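You operate a simulated robot arm through the tools that you are given. There is no shell and no other tool. Be economical: measure what you need, move in short steps, check, and stop when the job is done.

You run a simulated robot arm. Do the job below in one go: nothing can be reset, and whatever is moved stays where it is left.

## Task
Measure the blank on the desk gauge and sort it into the tray.
Fine: use the bay that the display names; lift the probe before the table moves; leave the table slid out and the dial as it is; press neither button.

The check looks at the end state, three seconds after you hand in, the way a careful person would. Anything else that was tipped, shoved, dropped, spilled or broken makes it a failure.

## Robot
A 6-joint arm with a two-finger parallel gripper, fixed in place. Base frame: the origin is at the foot of the arm, x ahead of it, y to its left, z up; the work surface is at about z = 0. Readings come in cm, degrees, newtons and seconds.
With the tool pointing down near the work surface it reaches from about 14 to 58 cm from the base axis. Its first joint turns from -66.0 to 66.0 degrees. Payload 2.1 kg.
Tool frame: the origin (TCP) lies between the finger pads and is the grasp point; the fingertips stand 3 cm ahead of it; z points along the fingers, y is the line along which they close. The gripper opens to 9.4 cm. The fingers are 2.8 cm wide and 1 cm thick; the gripper's body (5 by 9.6 cm) begins 5.5 cm behind the TCP.
Orientation is that of the tool frame in the base frame, as a unit quaternion [x, y, z, w]. With the fingers straight down and closing along the base's y, the tool's x points along the base's -x, its y along +y and its z along -z.

## Interface
- The arm moves only by the tool send_rows. Its argument "targets" is text: rows parted by semicolons, each of 7 numbers parted by spaces: the shift along the base's x, y, z in cm, then the turn, a rotation vector about the base's x, y, z in degrees, then the closure in counts, from 0 (fully open) to 255 (shut). In form: tx ty tz ax ay az fingers; .... A call has 1 to 20 rows; each row shifts and turns the commanded pose from where the row before left it. Rows are played at 5 a second. More than 5 cm and 8.6 degrees between two rows, or a gripper value outside its range, and nothing of the call is played. Where a pose cannot be reached the arm comes as near as it can. A force on the tool above 60 N (or 10 N above the force at the start of the call, whichever is more), or a blocked arm, ends the call early, and 0.2 s more pass. Each finger travels about 7.2 cm/s and halts on what it meets, pressing with about 37 N; the grip force reading is that of the motor and also rises with nothing between the fingers. The clock runs only during rows and for 0.2 s after the last one: add rows that do not move to give the fingers time. It gives the time, the measured TCP pose, the force on the tool (base axes), the opening and the grip force at its end, in the units of the frame above (readings bear some noise), with the torque about the TCP (base axes, N m) and any sound that the robot's microphone picked up.
- Cameras (640 x 400 px; columns grow to the right, rows downward): "scene" is fixed at [6.58, -37.74, 50.32]; the picture's right is [0.70, -0.72, 0.00], its down [-0.28, -0.27, -0.92] and it looks along [0.66, 0.64, -0.39] (base axes); focal length 214 px, centre (320, 200). "wrist" rides on the gripper at [7.6, 1.4, -10.2] in the tool frame; the picture's right is [-0.18, 0.98, 0.00], its down [-0.75, -0.14, -0.64] and it looks along [-0.63, -0.12, 0.77] (tool axes); focal length 243 px, centre (320, 200). There is no depth. A picture from a camera that has moved, and an enlarged one, comes with that camera's place and axes in the base frame and with its lens.
- snapshot(camera): a new picture of that camera. No time passes.
- close_up(camera, box): a new picture of the part [left, top, right, bottom] of that camera's present view, enlarged. No time passes.
- job_done(): hands the job in; it is judged then, once.

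Work in short steps. Places have to be worked out from the pictures, the camera data and where the tool is seen: move nearer, look again, correct. Check each grasp and each placing, and mend what went wrong. You have 120 turns and 76 pictures in all, those below and enlarged ones among them. Open the gripper and draw the arm clear of the work before you hand the job in, unless the task says otherwise; then end with one line.

The tools are called as a command line: name --argument value ..., lists and objects as JSON in quotes. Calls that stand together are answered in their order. send_rows: Moves the arm, as the interface text tells. Its arguments: {"type":"object","properties":{"targets":{"type":"string"}},"required":["targets"]} The other tools are called the same way: snapshot (camera) takes a picture; close_up (camera, box) takes an enlarged picture of a part of a camera's view; job_done () hands the job in.

At the start:

```text
clock: 0.0
position: [31.09, -11.36, 43.58]
ee_rot: [0.001, 1.0, 0.0, -0.001]
force: [-0.8, -0.2, -0.3]
ft_torque: [0.0, -0.01, 0.03]
opening: 9.41
gripper_force: 0.0
```

scene: 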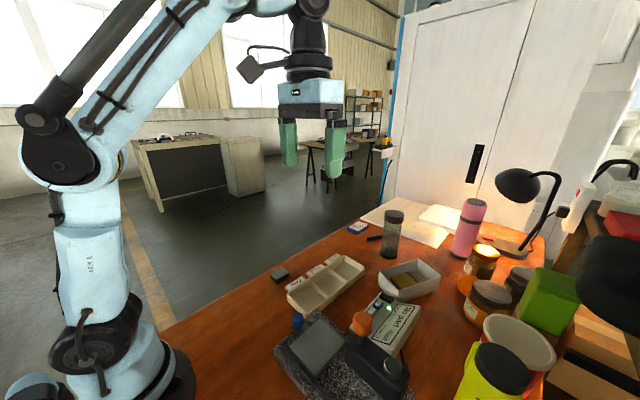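
wrist: 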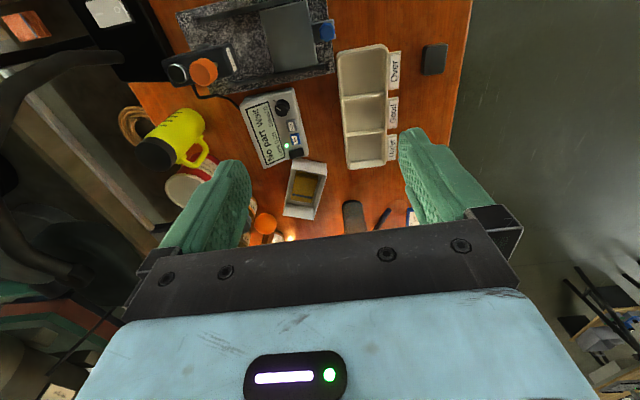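

I start by enlarging the gauge, display and tray in both views to understand the mechanism.

close_up --camera "scene" --box '[250, 240, 450, 400]'

close_up --camera "wrist" --box '[150, 0, 470, 200]'

```text
2.50 times, centred on (350, 320) of scene
camera zoom: at [6.58, -37.74, 50.32], right [0.7, -0.72, 0.0], down [-0.28, -0.27, -0.92], along [0.66, 0.64, -0.39], focal length 536 px, centre (245, -100)
```

zoom: 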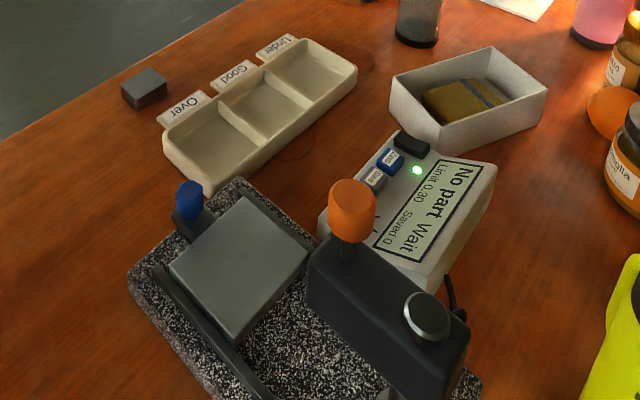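

```text
2.00 times, centred on (310, 100) of wrist
camera zoom: at [23.41, -10.1, 53.9], right [0.18, 0.98, 0.0], down [0.75, -0.14, 0.64], along [0.63, -0.12, -0.77], focal length 485 px, centre (340, 400)
```

zoom: 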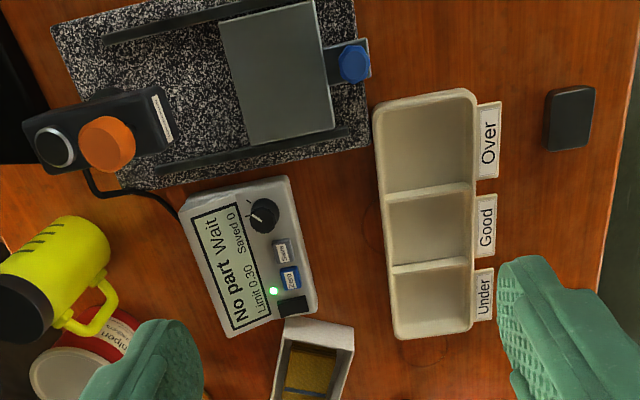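

The blank appears to be the dark block near (36, 9.3); blue table knob at about (28, -10, 5.7), orange probe knob at about (28, -26, 19). I move the camera to look at the gauge more closely.

send_rows --targets "-2 -2 -1 0 0 0 0; -2 -2 -1 0 0 0 0; -2 -2 -1 0 0 0 0; -2 -2 -1 0 0 0 0; 0 0 0 0 0 0 0"

snapshot --camera "wrist"

```text
clock: 1.2
position: [23.01, -19.49, 39.65]
ee_rot: [0.0, 1.0, 0.0, 0.0]
force: [-0.4, -0.2, -1.3]
ft_torque: [0.01, 0.01, 0.01]
opening: 9.41
gripper_force: 0.0
```

```text
71 pictures are left
camera wrist: at [15.39, -18.1, 49.96], right [0.18, 0.98, 0.0], down [0.75, -0.14, 0.64], along [0.63, -0.12, -0.77], focal length 243 px, centre (320, 200)
```

wrist: 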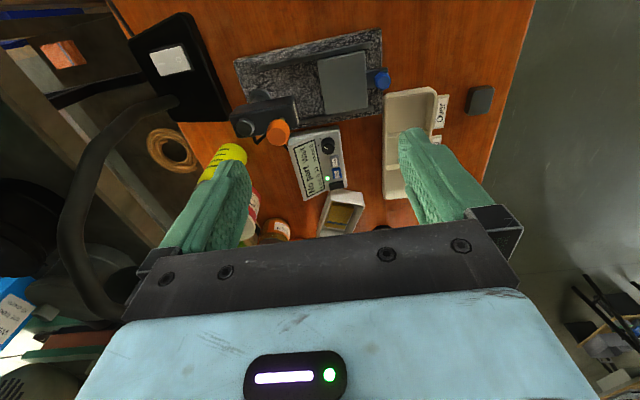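

close_up --camera "wrist" --box '[220, 20, 400, 210]'

close_up --camera "scene" --box '[270, 290, 420, 400]'

```text
2.11 times, centred on (310, 115) of wrist
camera zoom: at [15.39, -18.1, 49.96], right [0.18, 0.98, 0.0], down [0.75, -0.14, 0.64], along [0.63, -0.12, -0.77], focal length 511 px, centre (341, 379)
```

zoom: 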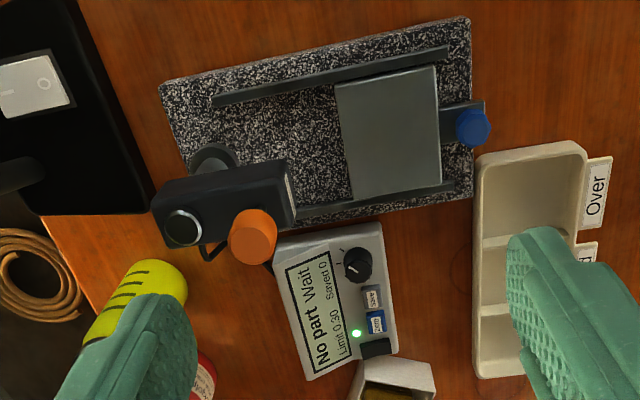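

```text
3.64 times, centred on (345, 345) of scene
camera zoom: at [6.58, -37.74, 50.32], right [0.7, -0.72, 0.0], down [-0.28, -0.27, -0.92], along [0.66, 0.64, -0.39], focal length 780 px, centre (229, -327)
```

zoom: 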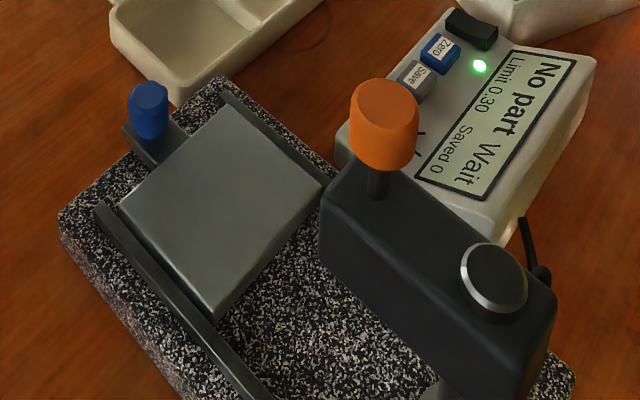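

The table slides along y (centre x≈28), the head with the orange knob stands at y≈-26. I turn the tool -90° about z and go to the +y side to see the gauge from a lower side view, to see the probe.

send_rows --targets "0.5 2 -0.9 0 0 -8.2 0;0.5 2 -0.9 0 0 -8.2 0;0.5 2 -0.9 0 0 -8.2 0;0.5 2 -0.9 0 0 -8.2 0;0.5 2 -0.9 0 0 -8.2 0;0.5 2 -0.9 0 0 -8.2 0;0.5 2 -0.9 0 0 -8.2 0;0.5 2 -0.9 0 0 -8.2 0;0.5 2 -0.9 0 0 -8.2 0;0.5 2 -0.9 0 0 -8.2 0;0 0 0 0 0 -8 0;0 0 -2 -8 0 0 0;0 0 -2 -8 0 0 0;0 0 -2 -8 0 0 0;0 0 -2 -6 0 0 0;0 0 0 0 0 0 0"

snapshot --camera "wrist"

```text
clock: 4.6
position: [27.97, 0.56, 22.44]
ee_rot: [0.683, 0.682, -0.184, 0.183]
force: [0.4, 0.0, 0.8]
ft_torque: [0.01, -0.03, 0.0]
opening: 9.4
gripper_force: 0.1
```

```text
68 pictures are left
camera wrist: at [29.39, 12.16, 27.63], right [0.98, -0.16, 0.09], down [-0.14, -0.33, 0.93], along [-0.12, -0.93, -0.35], focal length 243 px, centre (320, 200)
```

wrist: 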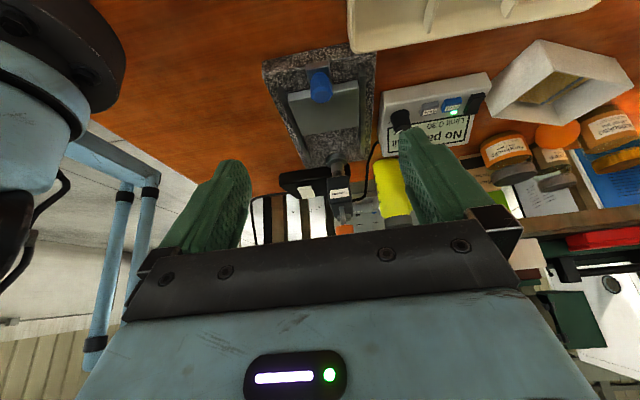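

The view is upside-down but the head is visible; I enlarge it.

close_up --camera "wrist" --box '[250, 30, 400, 240]'

```text
1.90 times, centred on (325, 135) of wrist
camera zoom: at [29.39, 12.16, 27.63], right [0.98, -0.16, 0.09], down [-0.14, -0.33, 0.93], along [-0.12, -0.93, -0.35], focal length 462 px, centre (310, 324)
```

zoom: 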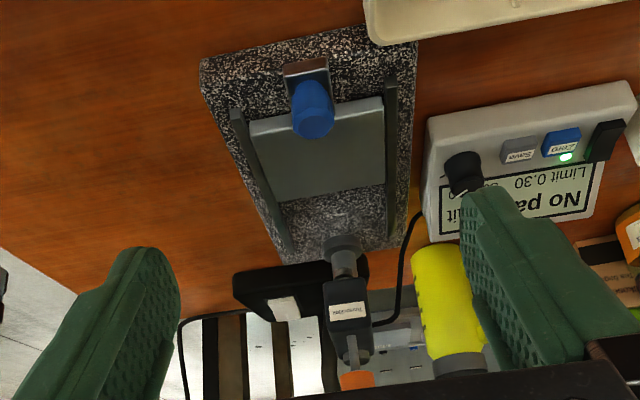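

I go lower and tilt more to see the probe under the head.

send_rows --targets "0 0 -2 -7 0 0 0;0 0 -2 -7 0 0 0;0 0 -2 0 0 0 0;0 0 -2 0 0 0 0;0 0 -2 0 0 0 0;0 0 0 0 0 0 0"

close_up --camera "wrist" --box '[220, 90, 420, 240]'

```text
clock: 6.0
position: [28.03, 0.65, 12.59]
ee_rot: [0.657, 0.655, -0.266, 0.264]
force: [0.4, 0.2, 0.3]
ft_torque: [0.01, -0.01, 0.0]
opening: 9.42
gripper_force: 0.0
```

```text
2.67 times, centred on (320, 165) of wrist
camera zoom: at [29.44, 13.13, 14.73], right [0.98, -0.13, 0.13], down [-0.14, -0.1, 0.99], along [-0.12, -0.99, -0.11], focal length 647 px, centre (320, 293)
```

zoom: 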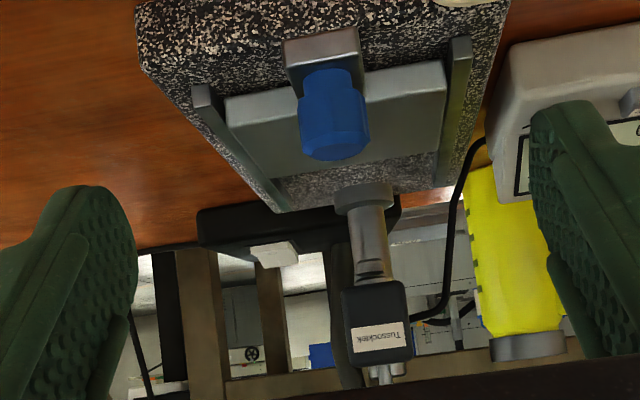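

I enlarge around the head and its underside.

close_up --camera "wrist" --box '[312, 150, 372, 238]'

```text
4.55 times, centred on (342, 194) of wrist
camera zoom: at [29.44, 13.13, 14.73], right [0.98, -0.13, 0.13], down [-0.14, -0.1, 0.99], along [-0.12, -0.99, -0.11], focal length 1103 px, centre (220, 227)
```

zoom: 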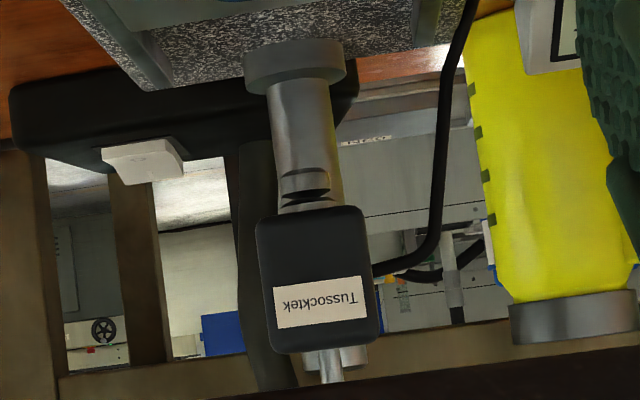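

The probe tip seems raised (tip z≈8.4, table top z≈3.7, knob stem exposed). Now I right the tool and turn back to the standard yaw while going over toward the blank.

send_rows --targets "0 0 2 8 0 0 0;0 0 2 8 0 0 0;0 0 2 8 0 0 0;0 0 2 8 0 0 0;0 0 2 8 0 0 0;0.4 0.9 0 4 0 0 0;0.4 0.9 0 0 0 8.2 0;0.4 0.9 0 0 0 8.2 0;0.4 0.9 0 0 0 8.2 0;0.4 0.9 0 0 0 8.2 0;0.4 0.9 0 0 0 8.2 0;0.4 0.9 0 0 0 8.2 0;0.4 0.9 0 0 0 8.2 0;0.4 0.9 0 0 0 8.2 0;0.4 0.9 0 0 0 8.2 0;0.4 0.3 0 0 0 8.2 0;0 0 0 0 0 8 0;0 0 0 0 0 0 0"

snapshot --camera "wrist"

```text
clock: 9.8
position: [32.43, 9.79, 22.49]
ee_rot: [-0.001, 1.0, 0.0, 0.001]
force: [0.3, 0.2, 0.3]
ft_torque: [-0.01, -0.01, 0.0]
opening: 9.41
gripper_force: 0.0
```

```text
64 pictures are left
camera wrist: at [24.79, 11.18, 32.89], right [0.18, 0.98, 0.0], down [0.75, -0.14, 0.64], along [0.63, -0.12, -0.77], focal length 243 px, centre (320, 200)
```

wrist: 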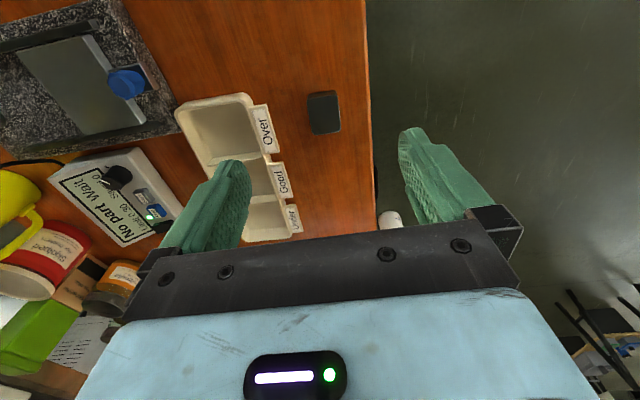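

close_up --camera "wrist" --box '[280, 75, 370, 150]'

close_up --camera "scene" --box '[260, 255, 310, 290]'

```text
5.33 times, centred on (325, 112) of wrist
camera zoom: at [24.79, 11.18, 32.89], right [0.18, 0.98, 0.0], down [0.75, -0.14, 0.64], along [0.63, -0.12, -0.77], focal length 1294 px, centre (293, 667)
```

zoom: 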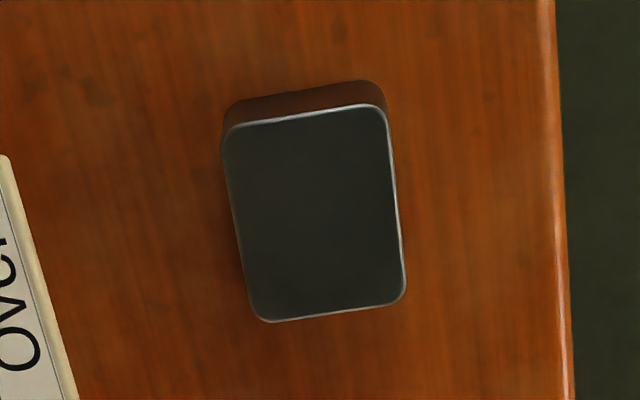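

```text
11.43 times, centred on (285, 272) of scene
camera zoom: at [6.58, -37.74, 50.32], right [0.7, -0.72, 0.0], down [-0.28, -0.27, -0.92], along [0.66, 0.64, -0.39], focal length 2451 px, centre (720, -629)
```

zoom: 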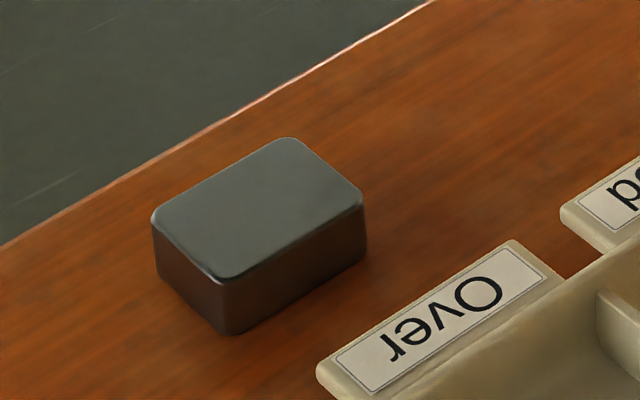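

The blank is about 4.7 (x) × 3.7 (y) × 1.7 cm, centred at (36.4, 9.55). I move above it and descend to z≈8, then check.

send_rows --targets "1.3 -0.08 -3 0 0 0 0;1.3 -0.08 -3 0 0 0 0;1.3 -0.08 -3 0 0 0 0;0 0 -3 0 0 0 0;0 0 -2.5 0 0 0 0;0 0 0 0 0 0 0"

snapshot --camera "wrist"

close_up --camera "scene" --box '[220, 210, 340, 290]'

```text
clock: 11.2
position: [36.41, 9.64, 8.17]
ee_rot: [0.0, 1.0, 0.0, 0.0]
force: [0.0, 0.5, 0.0]
ft_torque: [0.0, 0.04, 0.0]
opening: 9.4
gripper_force: 0.1
```

```text
61 pictures are left
camera wrist: at [28.75, 10.93, 18.42], right [0.18, 0.98, 0.0], down [0.75, -0.14, 0.64], along [0.63, -0.12, -0.77], focal length 243 px, centre (320, 200)
```

wrist: 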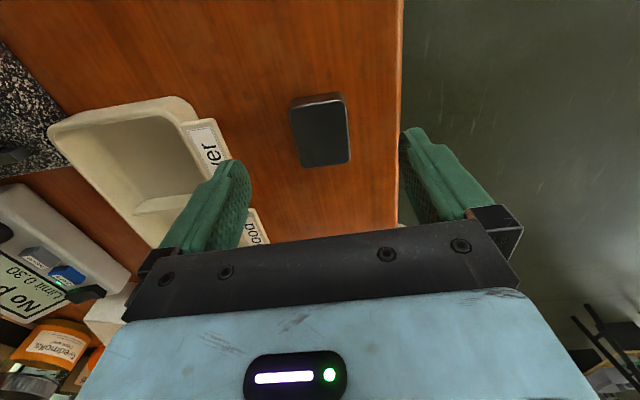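

```text
5.00 times, centred on (280, 250) of scene
camera zoom: at [6.58, -37.74, 50.32], right [0.7, -0.72, 0.0], down [-0.28, -0.27, -0.92], along [0.66, 0.64, -0.39], focal length 1072 px, centre (520, -50)
```

zoom: 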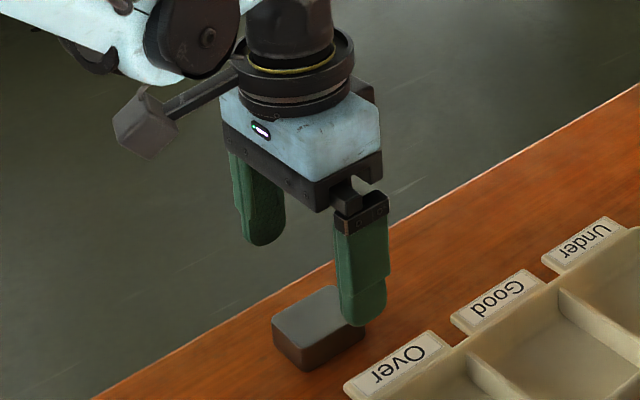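

Centred well. I partly close the fingers, descend to TCP z≈3.5 and check force.

send_rows --targets "-0.1 0 -1.5 0 0 0 80;0 0 -1.5 0 0 0 80;0 0 -1.1 0 0 0 80;0 0 -0.5 0 0 0 80;0 0 0 0 0 0 80"

close_up --camera "scene" --box '[240, 230, 330, 290]'

```text
clock: 12.4
position: [36.31, 9.59, 3.52]
ee_rot: [0.001, 1.0, 0.0, -0.001]
force: [0.5, 0.3, 0.8]
ft_torque: [-0.02, 0.02, -0.03]
opening: 6.46
gripper_force: 0.1
```

```text
6.67 times, centred on (285, 260) of scene
camera zoom: at [6.58, -37.74, 50.32], right [0.7, -0.72, 0.0], down [-0.28, -0.27, -0.92], along [0.66, 0.64, -0.39], focal length 1430 px, centre (553, -200)
```

zoom: 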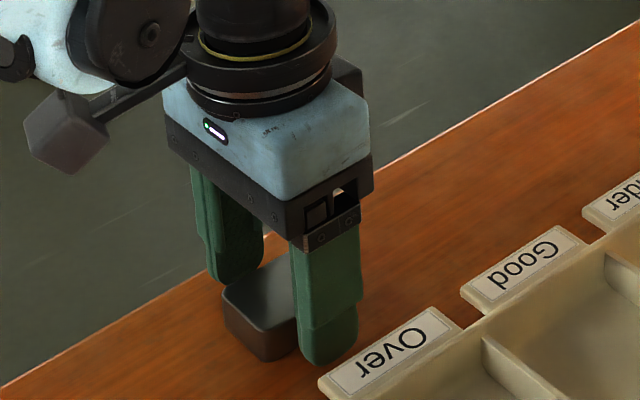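

Fingers straddle the blank; closing and lifting slightly.

send_rows --targets "0 0 0 0 0 0 120;0 0 0 0 0 0 160;0 0 0 0 0 0 200;0 0 0 0 0 0 255;0 0 0 0 0 0 255;0 0 0 0 0 0 255;0 0 1 0 0 0 255;0 0 2 0 0 0 255;0 0 0 0 0 0 255"

close_up --camera "scene" --box '[240, 230, 330, 290]'

```text
clock: 14.4
position: [36.2, 9.67, 6.52]
ee_rot: [0.001, 1.0, 0.0, 0.0]
force: [0.0, -0.1, -3.0]
ft_torque: [0.02, 0.01, -0.01]
opening: 3.95
gripper_force: 36.9
```

```text
6.67 times, centred on (285, 260) of scene
camera zoom: at [6.58, -37.74, 50.32], right [0.7, -0.72, 0.0], down [-0.28, -0.27, -0.92], along [0.66, 0.64, -0.39], focal length 1430 px, centre (553, -200)
```

zoom: 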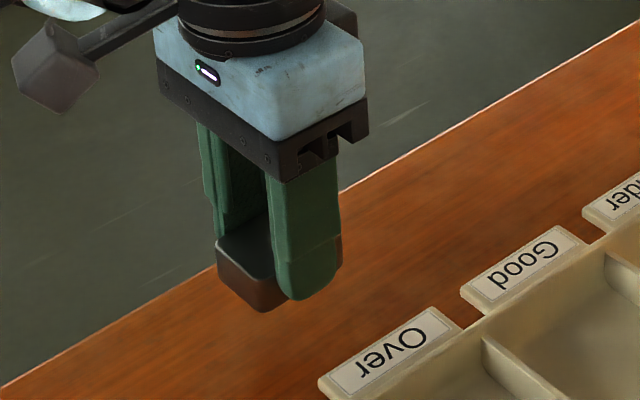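

Blank held (opening 3.95). I lift to z≈16.5 and carry it over the table plate at (27.9, -16.2).

send_rows --targets "0 0 3 0 0 0 255;0 0 3.5 0 0 0 255;0 0 3.5 0 0 0 255;-1 -3.2 0 0 0 0 255;-1 -3.2 0 0 0 0 255;-1 -3.2 0 0 0 0 255;-1 -3.2 0 0 0 0 255;-1 -3.2 0 0 0 0 255;-1 -3.2 0 0 0 0 255;-1 -3.2 0 0 0 0 255;-1.3 -3.2 0 0 0 0 255;0 -0.3 0 0 0 0 255;0 0 0 0 0 0 255"

snapshot --camera "wrist"

close_up --camera "scene" --box '[230, 240, 430, 400]'

```text
clock: 17.2
position: [28.09, -16.33, 16.46]
ee_rot: [0.0, 1.0, 0.001, 0.0]
force: [0.3, -0.4, -3.1]
ft_torque: [0.0, 0.01, 0.01]
opening: 3.98
gripper_force: 36.6
```

```text
57 pictures are left
camera wrist: at [20.4, -15.03, 26.78], right [0.18, 0.98, 0.0], down [0.75, -0.14, 0.64], along [0.63, -0.12, -0.77], focal length 243 px, centre (320, 200)
```

wrist: 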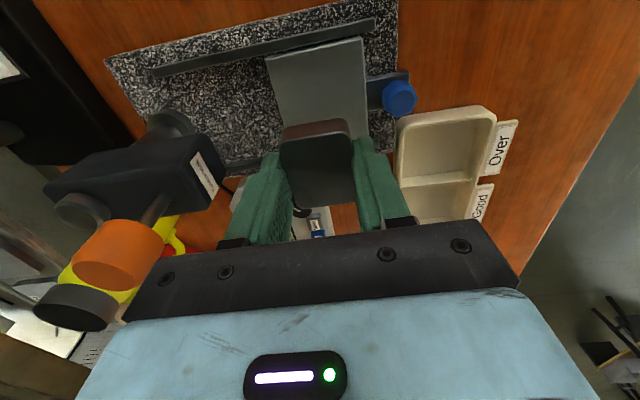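

```text
2.50 times, centred on (330, 320) of scene
camera zoom: at [6.58, -37.74, 50.32], right [0.7, -0.72, 0.0], down [-0.28, -0.27, -0.92], along [0.66, 0.64, -0.39], focal length 536 px, centre (295, -100)
```

zoom: 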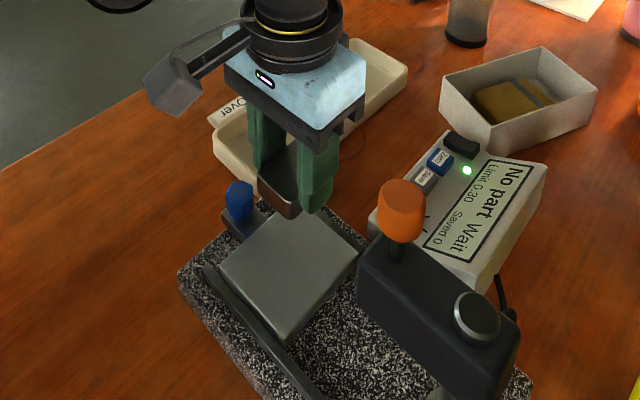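

Plate centre confirmed at ≈(27.9, -16.3). I descend to z≈8 and look.

send_rows --targets "-0.1 0 -2.5 0 0 0 255;0 0 -2.5 0 0 0 255;0 0 -2 0 0 0 255;0 0 -1.2 0 0 0 255;0 0 0 0 0 0 255"

close_up --camera "scene" --box '[260, 280, 400, 400]'

```text
clock: 18.4
position: [27.93, -16.15, 8.35]
ee_rot: [-0.001, 1.0, 0.0, 0.0]
force: [0.2, 0.7, -2.4]
ft_torque: [-0.02, 0.02, -0.03]
opening: 3.95
gripper_force: 37.1
```

```text
3.33 times, centred on (330, 340) of scene
camera zoom: at [6.58, -37.74, 50.32], right [0.7, -0.72, 0.0], down [-0.28, -0.27, -0.92], along [0.66, 0.64, -0.39], focal length 715 px, centre (287, -267)
```

zoom: 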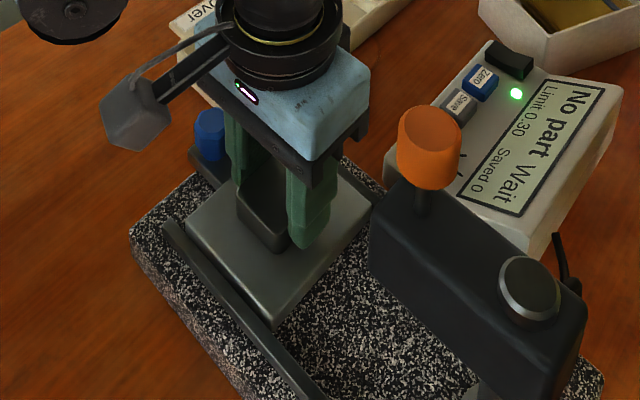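

Still slightly above the plate; I lower in small steps watching the force.

send_rows --targets "0 0 -0.3 0 0 0 255;0 0 -0.3 0 0 0 255;0 0 -0.2 0 0 0 255;0 0 0 0 0 0 255"

```text
clock: 19.4
position: [27.93, -16.27, 7.53]
ee_rot: [-0.001, 1.0, 0.0, 0.0]
force: [-0.2, -0.8, 26.3]
ft_torque: [0.01, 0.05, -0.03]
opening: 3.99
gripper_force: 37.0
```

It touches (26 N). I ease off a little, open, and rise.

send_rows --targets "0 0 0.1 0 0 0 255;0 0 0.05 0 0 0 140;0 0 0 0 0 0 100;0 0 0 0 0 0 80;0 0 1 0 0 0 80;0 0 3 0 0 0 80;0 0 4 0 0 0 80;0 0 4 0 0 0 80;0 0 0 0 0 0 80"

close_up --camera "scene" --box '[260, 280, 400, 400]'

snapshot --camera "wrist"

```text
clock: 21.4
position: [27.92, -16.23, 19.69]
ee_rot: [0.0, 1.0, -0.001, 0.0]
force: [0.6, -0.1, 0.5]
ft_torque: [-0.01, 0.02, -0.02]
opening: 6.47
gripper_force: 0.0
```

```text
3.33 times, centred on (330, 340) of scene
camera zoom: at [6.58, -37.74, 50.32], right [0.7, -0.72, 0.0], down [-0.28, -0.27, -0.92], along [0.66, 0.64, -0.39], focal length 715 px, centre (287, -267)
```

zoom: 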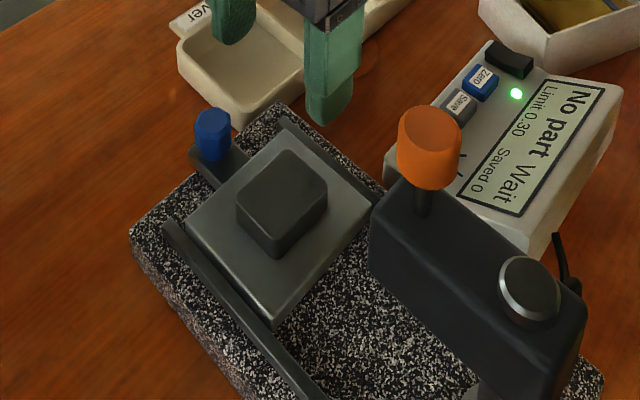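

```text
53 pictures are left
camera wrist: at [20.25, -14.9, 29.95], right [0.18, 0.98, 0.0], down [0.75, -0.14, 0.64], along [0.63, -0.12, -0.77], focal length 243 px, centre (320, 200)
```

wrist: 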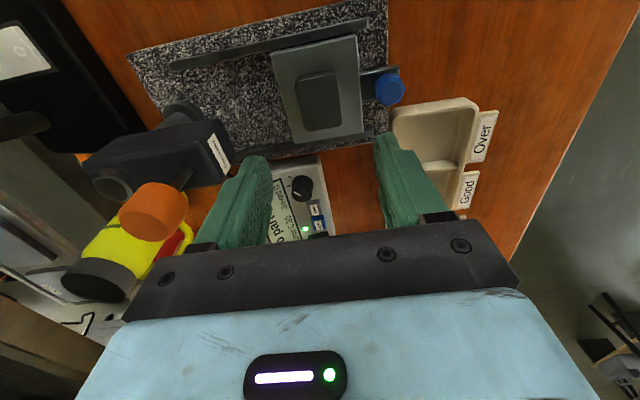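

Blank sits centred on the plate. Orange knob is at about (27.9, -26.3, 19.4), head top at z≈14.8. I move above the knob with a 5 cm opening.

send_rows --targets "0 0 3 0 0 0 80;0 0 3 0 0 0 80;0 -3 0 0 0 0 110;0 -4 0 0 0 0 110;0 -3 0 0 0 0 110;0 0 0 0 0 0 110"

snapshot --camera "wrist"

close_up --camera "scene" --box '[260, 240, 460, 400]'

```text
clock: 22.8
position: [27.83, -26.19, 25.52]
ee_rot: [-0.001, 1.0, 0.001, 0.0]
force: [-0.1, -0.4, 0.0]
ft_torque: [0.0, 0.02, -0.01]
opening: 5.35
gripper_force: 0.2
```

```text
52 pictures are left
camera wrist: at [20.18, -24.92, 35.79], right [0.18, 0.98, 0.0], down [0.75, -0.14, 0.64], along [0.63, -0.12, -0.77], focal length 243 px, centre (320, 200)
```

wrist: 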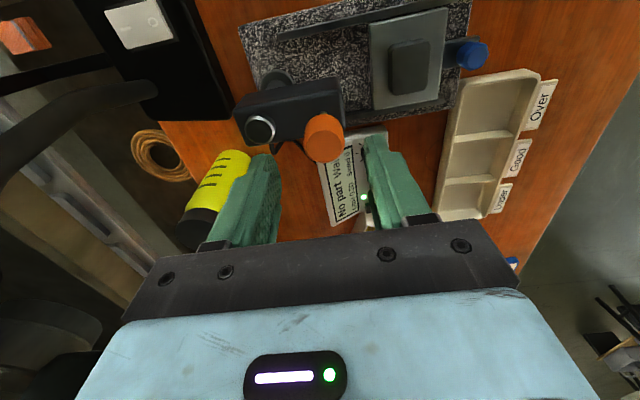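

```text
2.50 times, centred on (360, 320) of scene
camera zoom: at [6.58, -37.74, 50.32], right [0.7, -0.72, 0.0], down [-0.28, -0.27, -0.92], along [0.66, 0.64, -0.39], focal length 536 px, centre (220, -100)
```

zoom: 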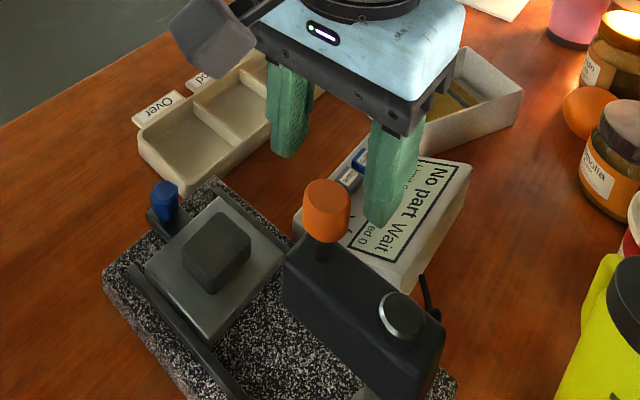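

Aligned with the knob. I descend to z≈19.3 and grip it.

send_rows --targets "0.07 -0.05 -2 0 0 0 110;0 0 -2 0 0 0 110;0 0 -2.2 0 0 0 110;0 0 0 0 0 0 110;0 0 0 0 0 0 150;0 0 0 0 0 0 200;0 0 0 0 0 0 255;0 0 0 0 0 0 255"

close_up --camera "scene" --box '[260, 240, 460, 400]'

```text
clock: 24.6
position: [28.11, -26.0, 19.32]
ee_rot: [0.0, 1.0, 0.004, 0.0]
force: [-3.5, 39.6, -4.5]
ft_torque: [-0.77, -0.24, 0.1]
opening: 2.85
gripper_force: 44.6
```

```text
2.50 times, centred on (360, 320) of scene
camera zoom: at [6.59, -37.73, 50.32], right [0.7, -0.72, 0.0], down [-0.28, -0.27, -0.92], along [0.66, 0.64, -0.39], focal length 536 px, centre (220, -100)
```

zoom: 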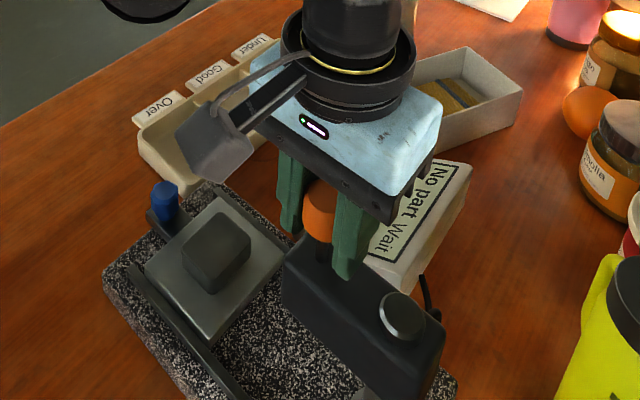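

Side load of 40 N shows the knob is a bit more in +y; I ease the tool by +0.2 cm.

send_rows --targets "0 0.1 0 0 0 0 255;0 0.1 0 0 0 0 255;0 0 0 0 0 0 255"

```text
clock: 25.4
position: [28.06, -26.04, 19.3]
ee_rot: [0.0, 1.0, 0.003, 0.001]
force: [5.0, 30.6, -19.2]
ft_torque: [-0.4, 0.85, -0.12]
opening: 2.83
gripper_force: 44.5
```

send_rows --targets "0 0.1 0 0 0 0 255;0 0.05 0 0 0 0 255;0 0 0 0 0 0 255;0 0 0 0 0 0 255"

```text
clock: 26.4
position: [28.02, -26.04, 19.31]
ee_rot: [0.001, 1.0, -0.001, 0.001]
force: [8.2, 9.7, -29.2]
ft_torque: [0.37, -0.31, -0.06]
opening: 2.81
gripper_force: 44.7
```

Side load is now small. I try lifting the knob in small steps and watch the force and position.

send_rows --targets "0 0 0.2 0 0 0 255;0 0 0.2 0 0 0 255;0 0 0 0 0 0 255"

close_up --camera "scene" --box '[260, 240, 460, 400]'

```text
clock: 27.2
position: [27.81, -26.03, 19.85]
ee_rot: [0.001, 1.0, 0.0, 0.0]
force: [2.2, 5.1, -32.1]
ft_torque: [0.33, 0.09, 0.0]
opening: 2.82
gripper_force: 45.1
```

```text
2.50 times, centred on (360, 320) of scene
camera zoom: at [6.59, -37.75, 50.31], right [0.7, -0.72, 0.0], down [-0.28, -0.27, -0.92], along [0.66, 0.64, -0.39], focal length 536 px, centre (220, -100)
```

zoom: 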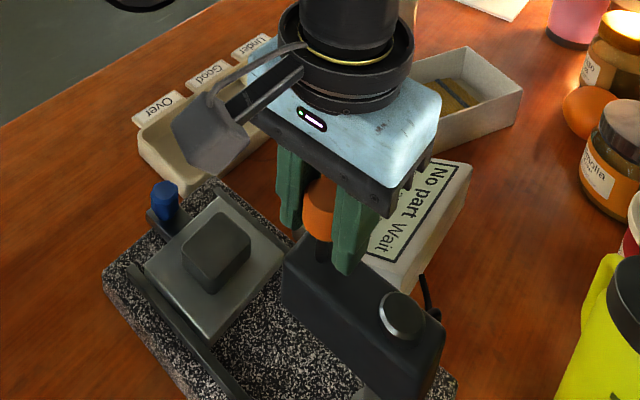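

close_up --camera "scene" --box '[330, 300, 400, 360]'

```text
6.67 times, centred on (365, 330) of scene
camera zoom: at [6.59, -37.75, 50.31], right [0.7, -0.72, 0.0], down [-0.28, -0.27, -0.92], along [0.66, 0.64, -0.39], focal length 1430 px, centre (20, -667)
```

zoom: 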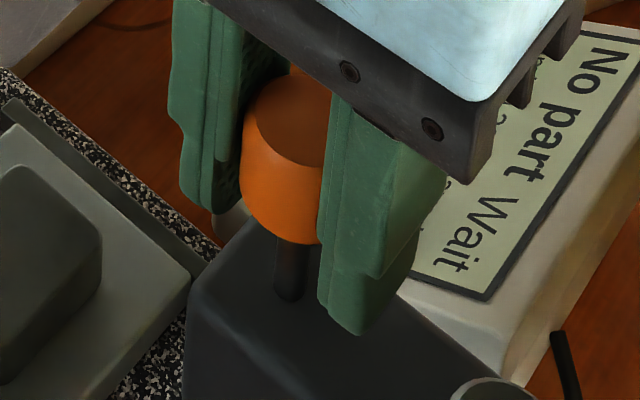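

The fingers merely slid on the knob: it is at its upper stop, so the probe is already lifted. I release, rise, and turn the tool to grip the blue table knob from the +y side with a tilt (to keep clear of the head).

send_rows --targets "0 0 0 0 0 0 160;0 0 0 0 0 0 110;0 0 0 0 0 0 110;0 0 2 0 0 0 110;0 0 4 0 0 0 110;0 2 0 0 0 0 110;0 2.6 0 0 0 -8.2 110;0 2.6 0 0 0 -8.2 110;0 2.6 0 0 0 -8.2 110;0 2.6 0 0 0 -8.2 110;0 2.6 0 0 0 -8.2 110;0 2.6 0 0 0 -8.2 110;0 2.6 0 0 0 -8.2 110;0 2.6 0 0 0 -8.2 110;0 0 -2 0 0 -8.2 110;0 0 -2 0 0 -8.2 110;0 0 -2 0 0 -8 110;0 0 -2 -8 0 0 110;0 0 -2 -8 0 0 110;0 0 0 -8 0 0 110"

snapshot --camera "wrist"

```text
clock: 31.4
position: [27.91, -3.14, 15.86]
ee_rot: [0.692, 0.691, -0.147, 0.148]
force: [0.0, -0.4, -0.4]
ft_torque: [-0.01, 0.0, 0.02]
opening: 5.37
gripper_force: 0.0
```

```text
47 pictures are left
camera wrist: at [29.34, 7.88, 22.15], right [0.98, -0.17, 0.08], down [-0.14, -0.42, 0.89], along [-0.12, -0.89, -0.44], focal length 243 px, centre (320, 200)
```

wrist: 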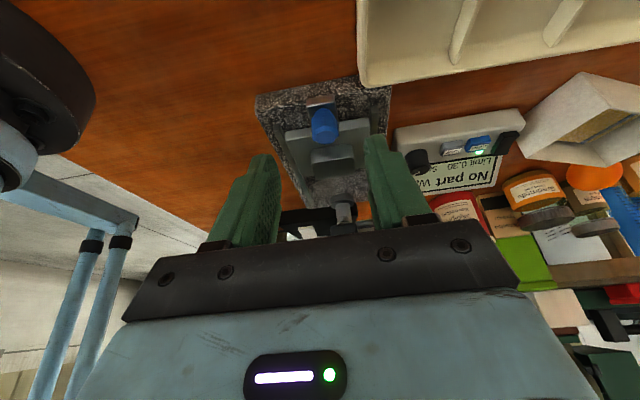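

Knob confirmed at (28.0, -10.0, 5.6). I approach it at a tilt with fingers either side.

send_rows --targets "0 0 -2.5 0 0 0 110;0 -2 -2 0 0 0 110;0.05 -2 -1.8 0 0 0 110;0.05 -2.2 -1.7 0 0 0 110;0 0 0 0 0 0 110"

close_up --camera "scene" --box '[230, 260, 390, 400]'

snapshot --camera "wrist"

```text
clock: 32.6
position: [28.12, -9.48, 7.87]
ee_rot: [0.692, 0.692, -0.146, 0.146]
force: [0.7, 0.0, -0.2]
ft_torque: [-0.01, -0.02, 0.01]
opening: 5.33
gripper_force: 0.0
```

```text
2.86 times, centred on (310, 330) of scene
camera zoom: at [6.58, -37.74, 50.32], right [0.7, -0.72, 0.0], down [-0.28, -0.27, -0.92], along [0.66, 0.64, -0.39], focal length 613 px, centre (349, -171)
```

zoom: 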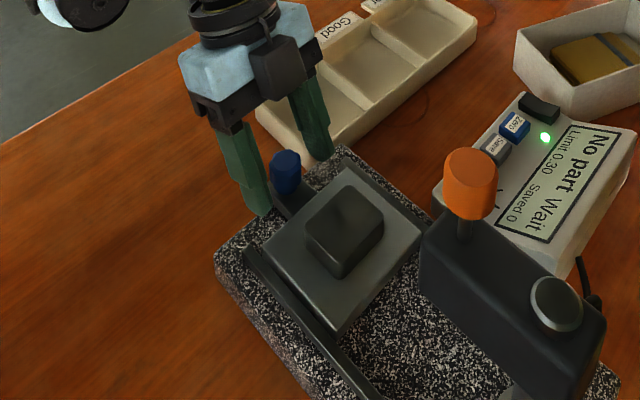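

```text
45 pictures are left
camera wrist: at [29.49, 1.68, 14.15], right [0.98, -0.17, 0.07], down [-0.14, -0.43, 0.89], along [-0.12, -0.89, -0.44], focal length 243 px, centre (320, 200)
```

wrist: 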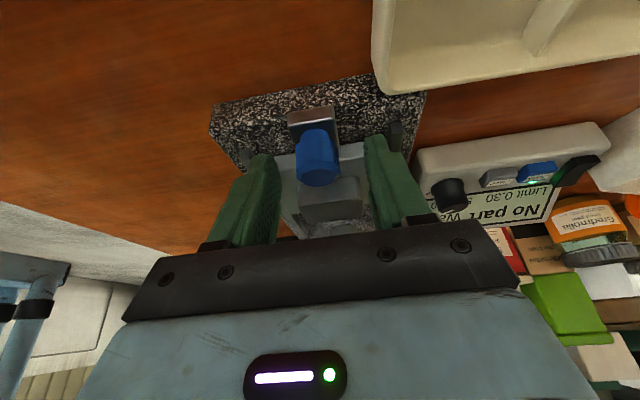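

Fingers are on both sides of the blue knob. I close and check.

send_rows --targets "0 0 -0.25 0 0 0 130;0 0 0 0 0 0 160;0 0 0 0 0 0 185;0 0 0 0 0 0 210;0 0 0 0 0 0 210"

```text
clock: 33.8
position: [27.89, -9.29, 7.7]
ee_rot: [0.692, 0.691, -0.148, 0.147]
force: [-14.6, 1.4, 3.2]
ft_torque: [0.08, 0.23, -0.04]
opening: 2.48
gripper_force: 45.1
```

Gripped (opening 2.48). I push the table in, -y, in small steps and watch the force.

send_rows --targets "-0.1 0 0 0 0 0 210;0 -0.4 0 0 0 0 210;0 -0.5 0 0 0 0 210;0 -0.5 0 0 0 0 210;0 -0.5 0 0 0 0 210;0 -0.5 0 0 0 0 210;0 -0.5 0 0 0 0 210;0 0 0 0 0 0 210"

close_up --camera "scene" --box '[250, 260, 450, 400]'

```text
clock: 35.6
position: [28.03, -12.35, 7.59]
ee_rot: [0.692, 0.691, -0.147, 0.147]
force: [6.5, 0.1, -14.9]
ft_torque: [-0.05, -0.12, 0.06]
opening: 2.45
gripper_force: 45.0
```

```text
2.86 times, centred on (350, 330) of scene
camera zoom: at [6.59, -37.74, 50.32], right [0.7, -0.72, 0.0], down [-0.28, -0.27, -0.92], along [0.66, 0.64, -0.39], focal length 613 px, centre (234, -171)
```

zoom: 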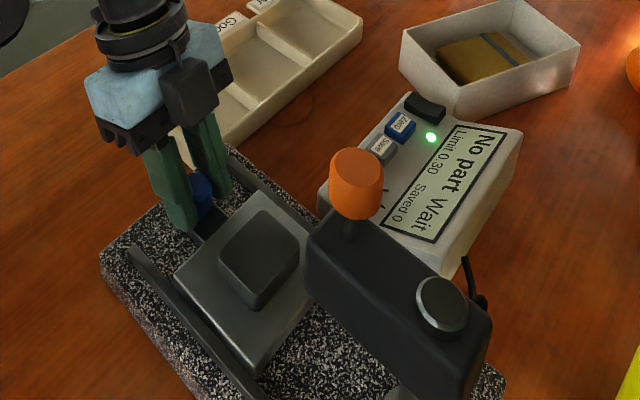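

The table slides smoothly. Another 3 cm, then check clearance to the probe tip.

send_rows --targets "0 -0.5 0.03 0 0 0 210;0 -0.5 0.03 0 0 0 210;0 -0.5 0.03 0 0 0 210;0 -0.5 0 0 0 0 210;0 -0.5 0 0 0 0 210;0 -0.5 0 0 0 0 210;0 0 0 0 0 0 210"

close_up --camera "wrist" --box '[240, 90, 400, 240]'

close_up --camera "scene" --box '[280, 280, 420, 400]'

```text
clock: 37.2
position: [27.98, -15.33, 7.72]
ee_rot: [0.692, 0.692, -0.146, 0.148]
force: [14.1, 1.7, -7.9]
ft_torque: [1.4, -0.2, 0.05]
opening: 2.46
gripper_force: 45.0
```

```text
2.67 times, centred on (320, 165) of wrist
camera zoom: at [29.38, -4.25, 14.01], right [0.98, -0.17, 0.08], down [-0.14, -0.43, 0.89], along [-0.12, -0.89, -0.44], focal length 647 px, centre (320, 293)
```

zoom: 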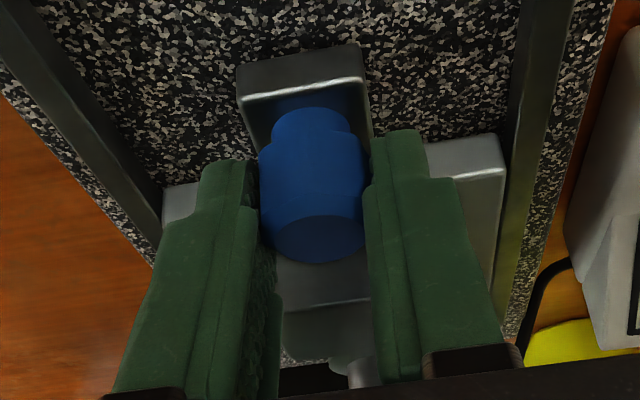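

```text
3.33 times, centred on (350, 340) of scene
camera zoom: at [6.59, -37.74, 50.32], right [0.7, -0.72, 0.0], down [-0.28, -0.27, -0.92], along [0.66, 0.64, -0.39], focal length 715 px, centre (220, -267)
```

zoom: 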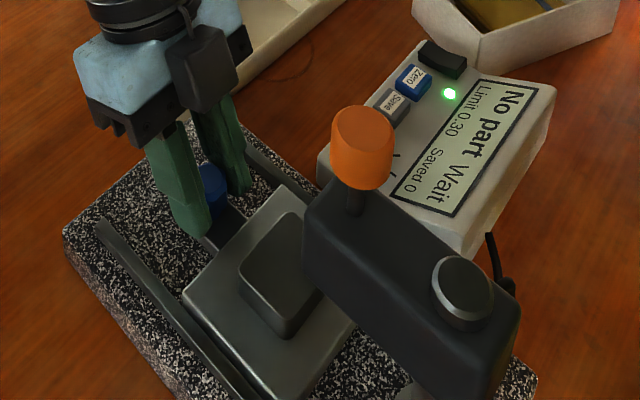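

Still free. I advance slowly another 2 cm, checking y force for contact.

send_rows --targets "0 -0.3 0 0 0 0 210;0 -0.3 0 0 0 0 210;0 -0.3 0 0 0 0 210;0 -0.3 0 0 0 0 210;0 -0.3 0 0 0 0 210;0 -0.3 0 0 0 0 210;0 0 0 0 0 0 210"

close_up --camera "scene" --box '[280, 280, 420, 400]'

```text
clock: 38.8
position: [27.95, -17.09, 7.73]
ee_rot: [0.692, 0.692, -0.145, 0.149]
force: [18.1, -0.4, -10.3]
ft_torque: [0.74, -0.26, 0.13]
opening: 2.44
gripper_force: 45.1
```

```text
3.33 times, centred on (350, 340) of scene
camera zoom: at [6.59, -37.74, 50.32], right [0.7, -0.72, 0.0], down [-0.28, -0.27, -0.92], along [0.66, 0.64, -0.39], focal length 715 px, centre (220, -267)
```

zoom: 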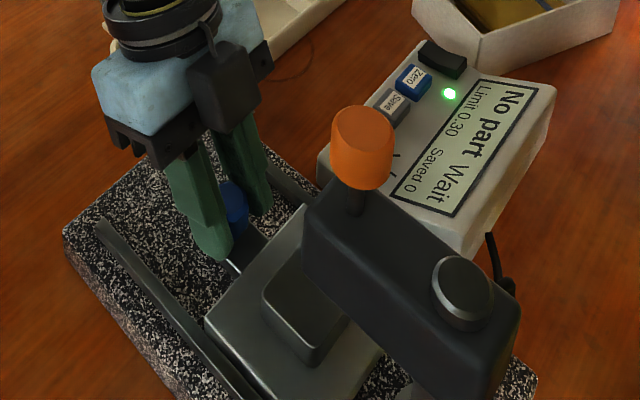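

Blank passes freely beneath. Continue toward the stop.

send_rows --targets "0 -0.3 0 0 0 0 210;0 -0.3 0 0 0 0 210;0 -0.3 0 0 0 0 210;0 -0.3 0 0 0 0 210;0 -0.3 0 0 0 0 210;0 -0.3 0 0 0 0 210;0 0 0 0 0 0 210"

close_up --camera "scene" --box '[280, 280, 420, 400]'

```text
clock: 40.4
position: [27.91, -18.95, 7.64]
ee_rot: [0.692, 0.692, -0.146, 0.148]
force: [16.8, 5.3, -6.8]
ft_torque: [-0.94, -0.32, 0.12]
opening: 2.44
gripper_force: 44.5
```

```text
3.33 times, centred on (350, 340) of scene
camera zoom: at [6.59, -37.74, 50.32], right [0.7, -0.72, 0.0], down [-0.28, -0.27, -0.92], along [0.66, 0.64, -0.39], focal length 715 px, centre (220, -267)
```

zoom: 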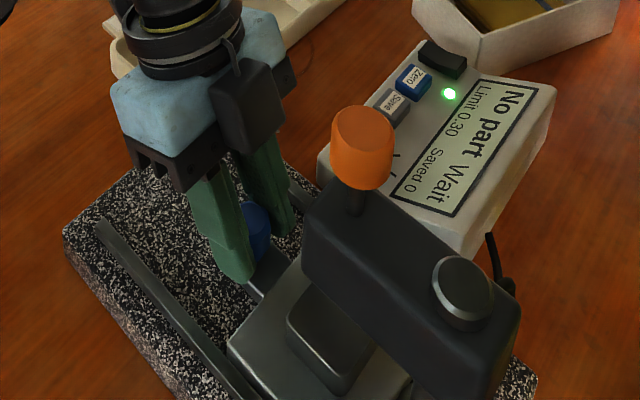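

Blank centre should be ≈ -25.9 now. I continue in 0.2 cm steps to find the stop.

send_rows --targets "0 -0.2 0 0 0 0 210;0 -0.2 0 0 0 0 210;0 -0.2 0 0 0 0 210;0 0 0 0 0 0 210"

```text
clock: 41.4
position: [28.03, -19.2, 7.5]
ee_rot: [0.692, 0.693, -0.143, 0.145]
force: [11.7, 31.5, 5.6]
ft_torque: [0.52, -0.15, 0.06]
opening: 2.47
gripper_force: 44.9
```

Stop reached (31 N, TCP y -19.2). I ease the command off, release the knob and back out up and +y.

send_rows --targets "0 0.25 0 0 0 0 210;0 0 0 0 0 0 180;0 0 0 0 0 0 130;0 0 0 0 0 0 110;0 0 0 0 0 0 110;0 1 2.2 0 0 0 110;0 2 3 0 0 0 110;0 3 3 0 0 0 110;0 3 3 0 0 0 110;0 0 0 0 0 0 110"

close_up --camera "scene" --box '[280, 280, 420, 400]'

close_up --camera "wrist" --box '[200, 80, 420, 240]'

```text
clock: 43.6
position: [27.85, -9.95, 18.91]
ee_rot: [0.692, 0.691, -0.147, 0.147]
force: [-0.5, 0.0, 0.0]
ft_torque: [-0.01, 0.01, -0.04]
opening: 5.33
gripper_force: 0.2
```

```text
3.33 times, centred on (350, 340) of scene
camera zoom: at [6.58, -37.74, 50.32], right [0.7, -0.72, 0.0], down [-0.28, -0.27, -0.92], along [0.66, 0.64, -0.39], focal length 715 px, centre (220, -267)
```

zoom: 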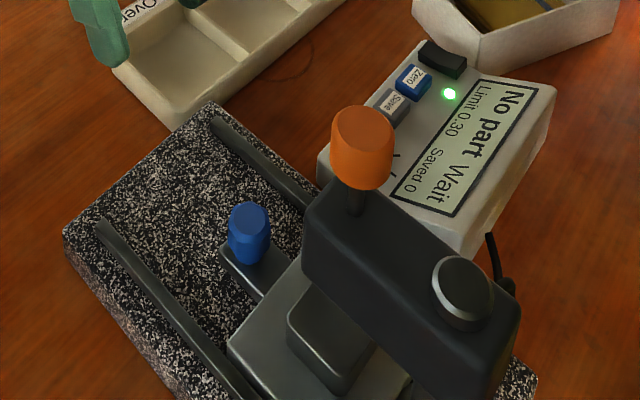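

```text
2.50 times, centred on (310, 160) of wrist
camera zoom: at [29.34, 0.88, 25.2], right [0.98, -0.17, 0.08], down [-0.14, -0.43, 0.89], along [-0.12, -0.89, -0.44], focal length 606 px, centre (345, 300)
```

zoom: 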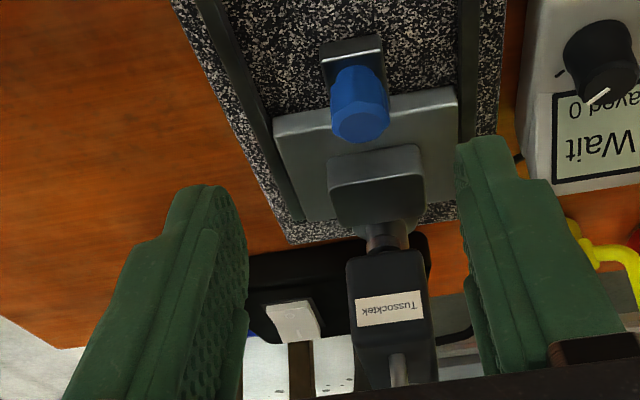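

Table is in with the blank under the probe. I right the tool, close the fingers, and go above the orange knob to press it down.

send_rows --targets "0 0 3 8 0 0 150;0 0 3 8 0 0 200;0 0 3 8 0 0 255;0 -4 0 0 0 0 255;0 -4 0 0 0 0 255;0 -4 0 0 0 0 255;0 -4 0 0 0 0 255;0 -0.1 0 0 0 0 255;0 0 -2 0 0 0 255;0 0 0 0 0 0 255"

close_up --camera "scene" --box '[280, 260, 440, 400]'

```text
clock: 45.8
position: [28.01, -26.47, 25.88]
ee_rot: [0.708, 0.707, -0.001, -0.001]
force: [0.7, -0.4, 0.0]
ft_torque: [-0.01, 0.02, 0.0]
opening: 0.02
gripper_force: 33.0
```

```text
2.86 times, centred on (360, 330) of scene
camera zoom: at [6.58, -37.74, 50.32], right [0.7, -0.72, 0.0], down [-0.28, -0.27, -0.92], along [0.66, 0.64, -0.39], focal length 613 px, centre (206, -171)
```

zoom: 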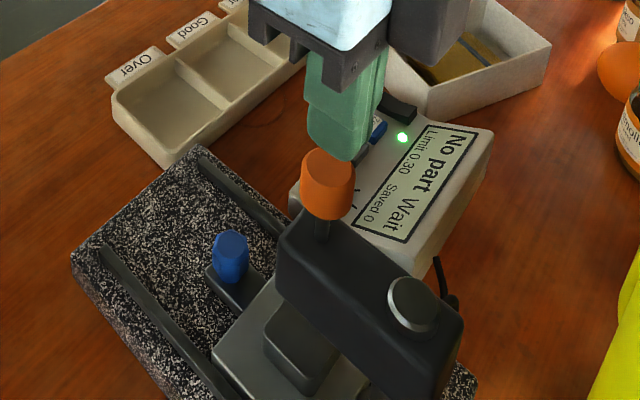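

I shift +0.4 in y and lower until contact.

send_rows --targets "-0.1 0.4 0 0 0 0 255;0 0 -1 0 0 0 255;0 0 -0.6 0 0 0 255;0 0 -0.3 0 0 0 255;0 0 -0.3 0 0 0 255;0 0 0 0 0 0 255"

```text
clock: 47.2
position: [27.85, -25.85, 23.72]
ee_rot: [0.707, 0.708, 0.0, -0.001]
force: [0.2, 1.3, 3.2]
ft_torque: [0.0, -0.02, 0.01]
opening: 0.0
gripper_force: 33.1
```

Contact just begins (3 N). I press down slowly.

send_rows --targets "0 -0.1 -0.2 0 0 0 255;0 0 -0.2 0 0 0 255;0 0 -0.2 0 0 0 255;0 0 -0.2 0 0 0 255;0 0 0 0 0 0 255"

close_up --camera "scene" --box '[280, 260, 440, 400]'

```text
clock: 48.4
position: [27.81, -25.91, 22.96]
ee_rot: [0.707, 0.707, 0.001, 0.0]
force: [-0.1, 0.2, 0.3]
ft_torque: [-0.01, 0.01, 0.0]
opening: 0.03
gripper_force: 33.0
```

```text
2.86 times, centred on (360, 330) of scene
camera zoom: at [6.58, -37.74, 50.32], right [0.7, -0.72, 0.0], down [-0.28, -0.27, -0.92], along [0.66, 0.64, -0.39], focal length 613 px, centre (206, -171)
```

zoom: 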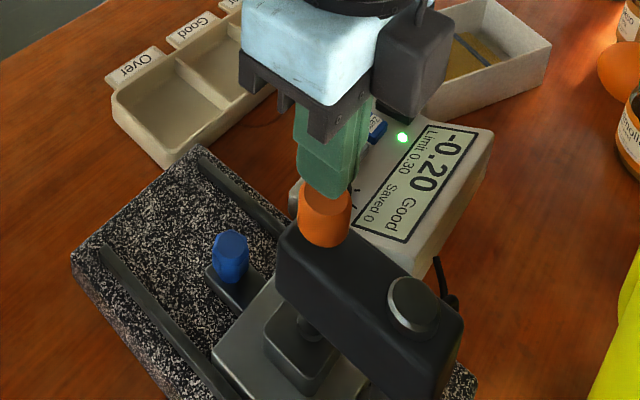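

The probe dropped onto the blank: display reads -0.20 Good. I rise and re-read to be sure it's settled.

send_rows --targets "0 0 2 0 0 0 255;0 0 2 0 0 0 200;0 3 0 0 0 0 110;0 3 0 0 0 0 110;0 0 0 0 0 0 110;0 0 0 0 0 0 110"

close_up --camera "scene" --box '[330, 280, 430, 370]'

```text
clock: 49.8
position: [27.78, -19.99, 26.88]
ee_rot: [0.706, 0.708, 0.0, 0.0]
force: [0.7, 0.1, 0.0]
ft_torque: [0.05, 0.02, -0.03]
opening: 5.35
gripper_force: 0.0
```

```text
4.44 times, centred on (380, 325) of scene
camera zoom: at [6.58, -37.74, 50.32], right [0.7, -0.72, 0.0], down [-0.28, -0.27, -0.92], along [0.66, 0.64, -0.39], focal length 953 px, centre (53, -356)
```

zoom: 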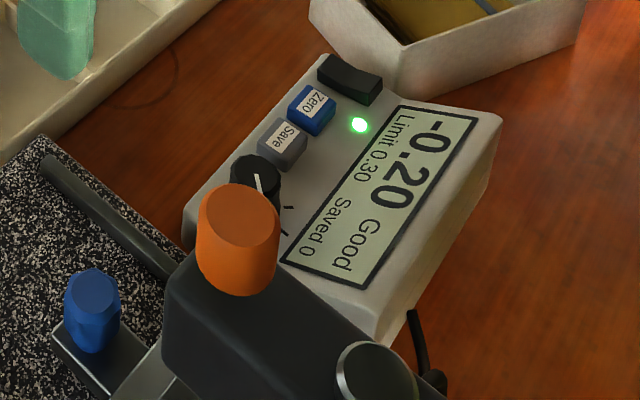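

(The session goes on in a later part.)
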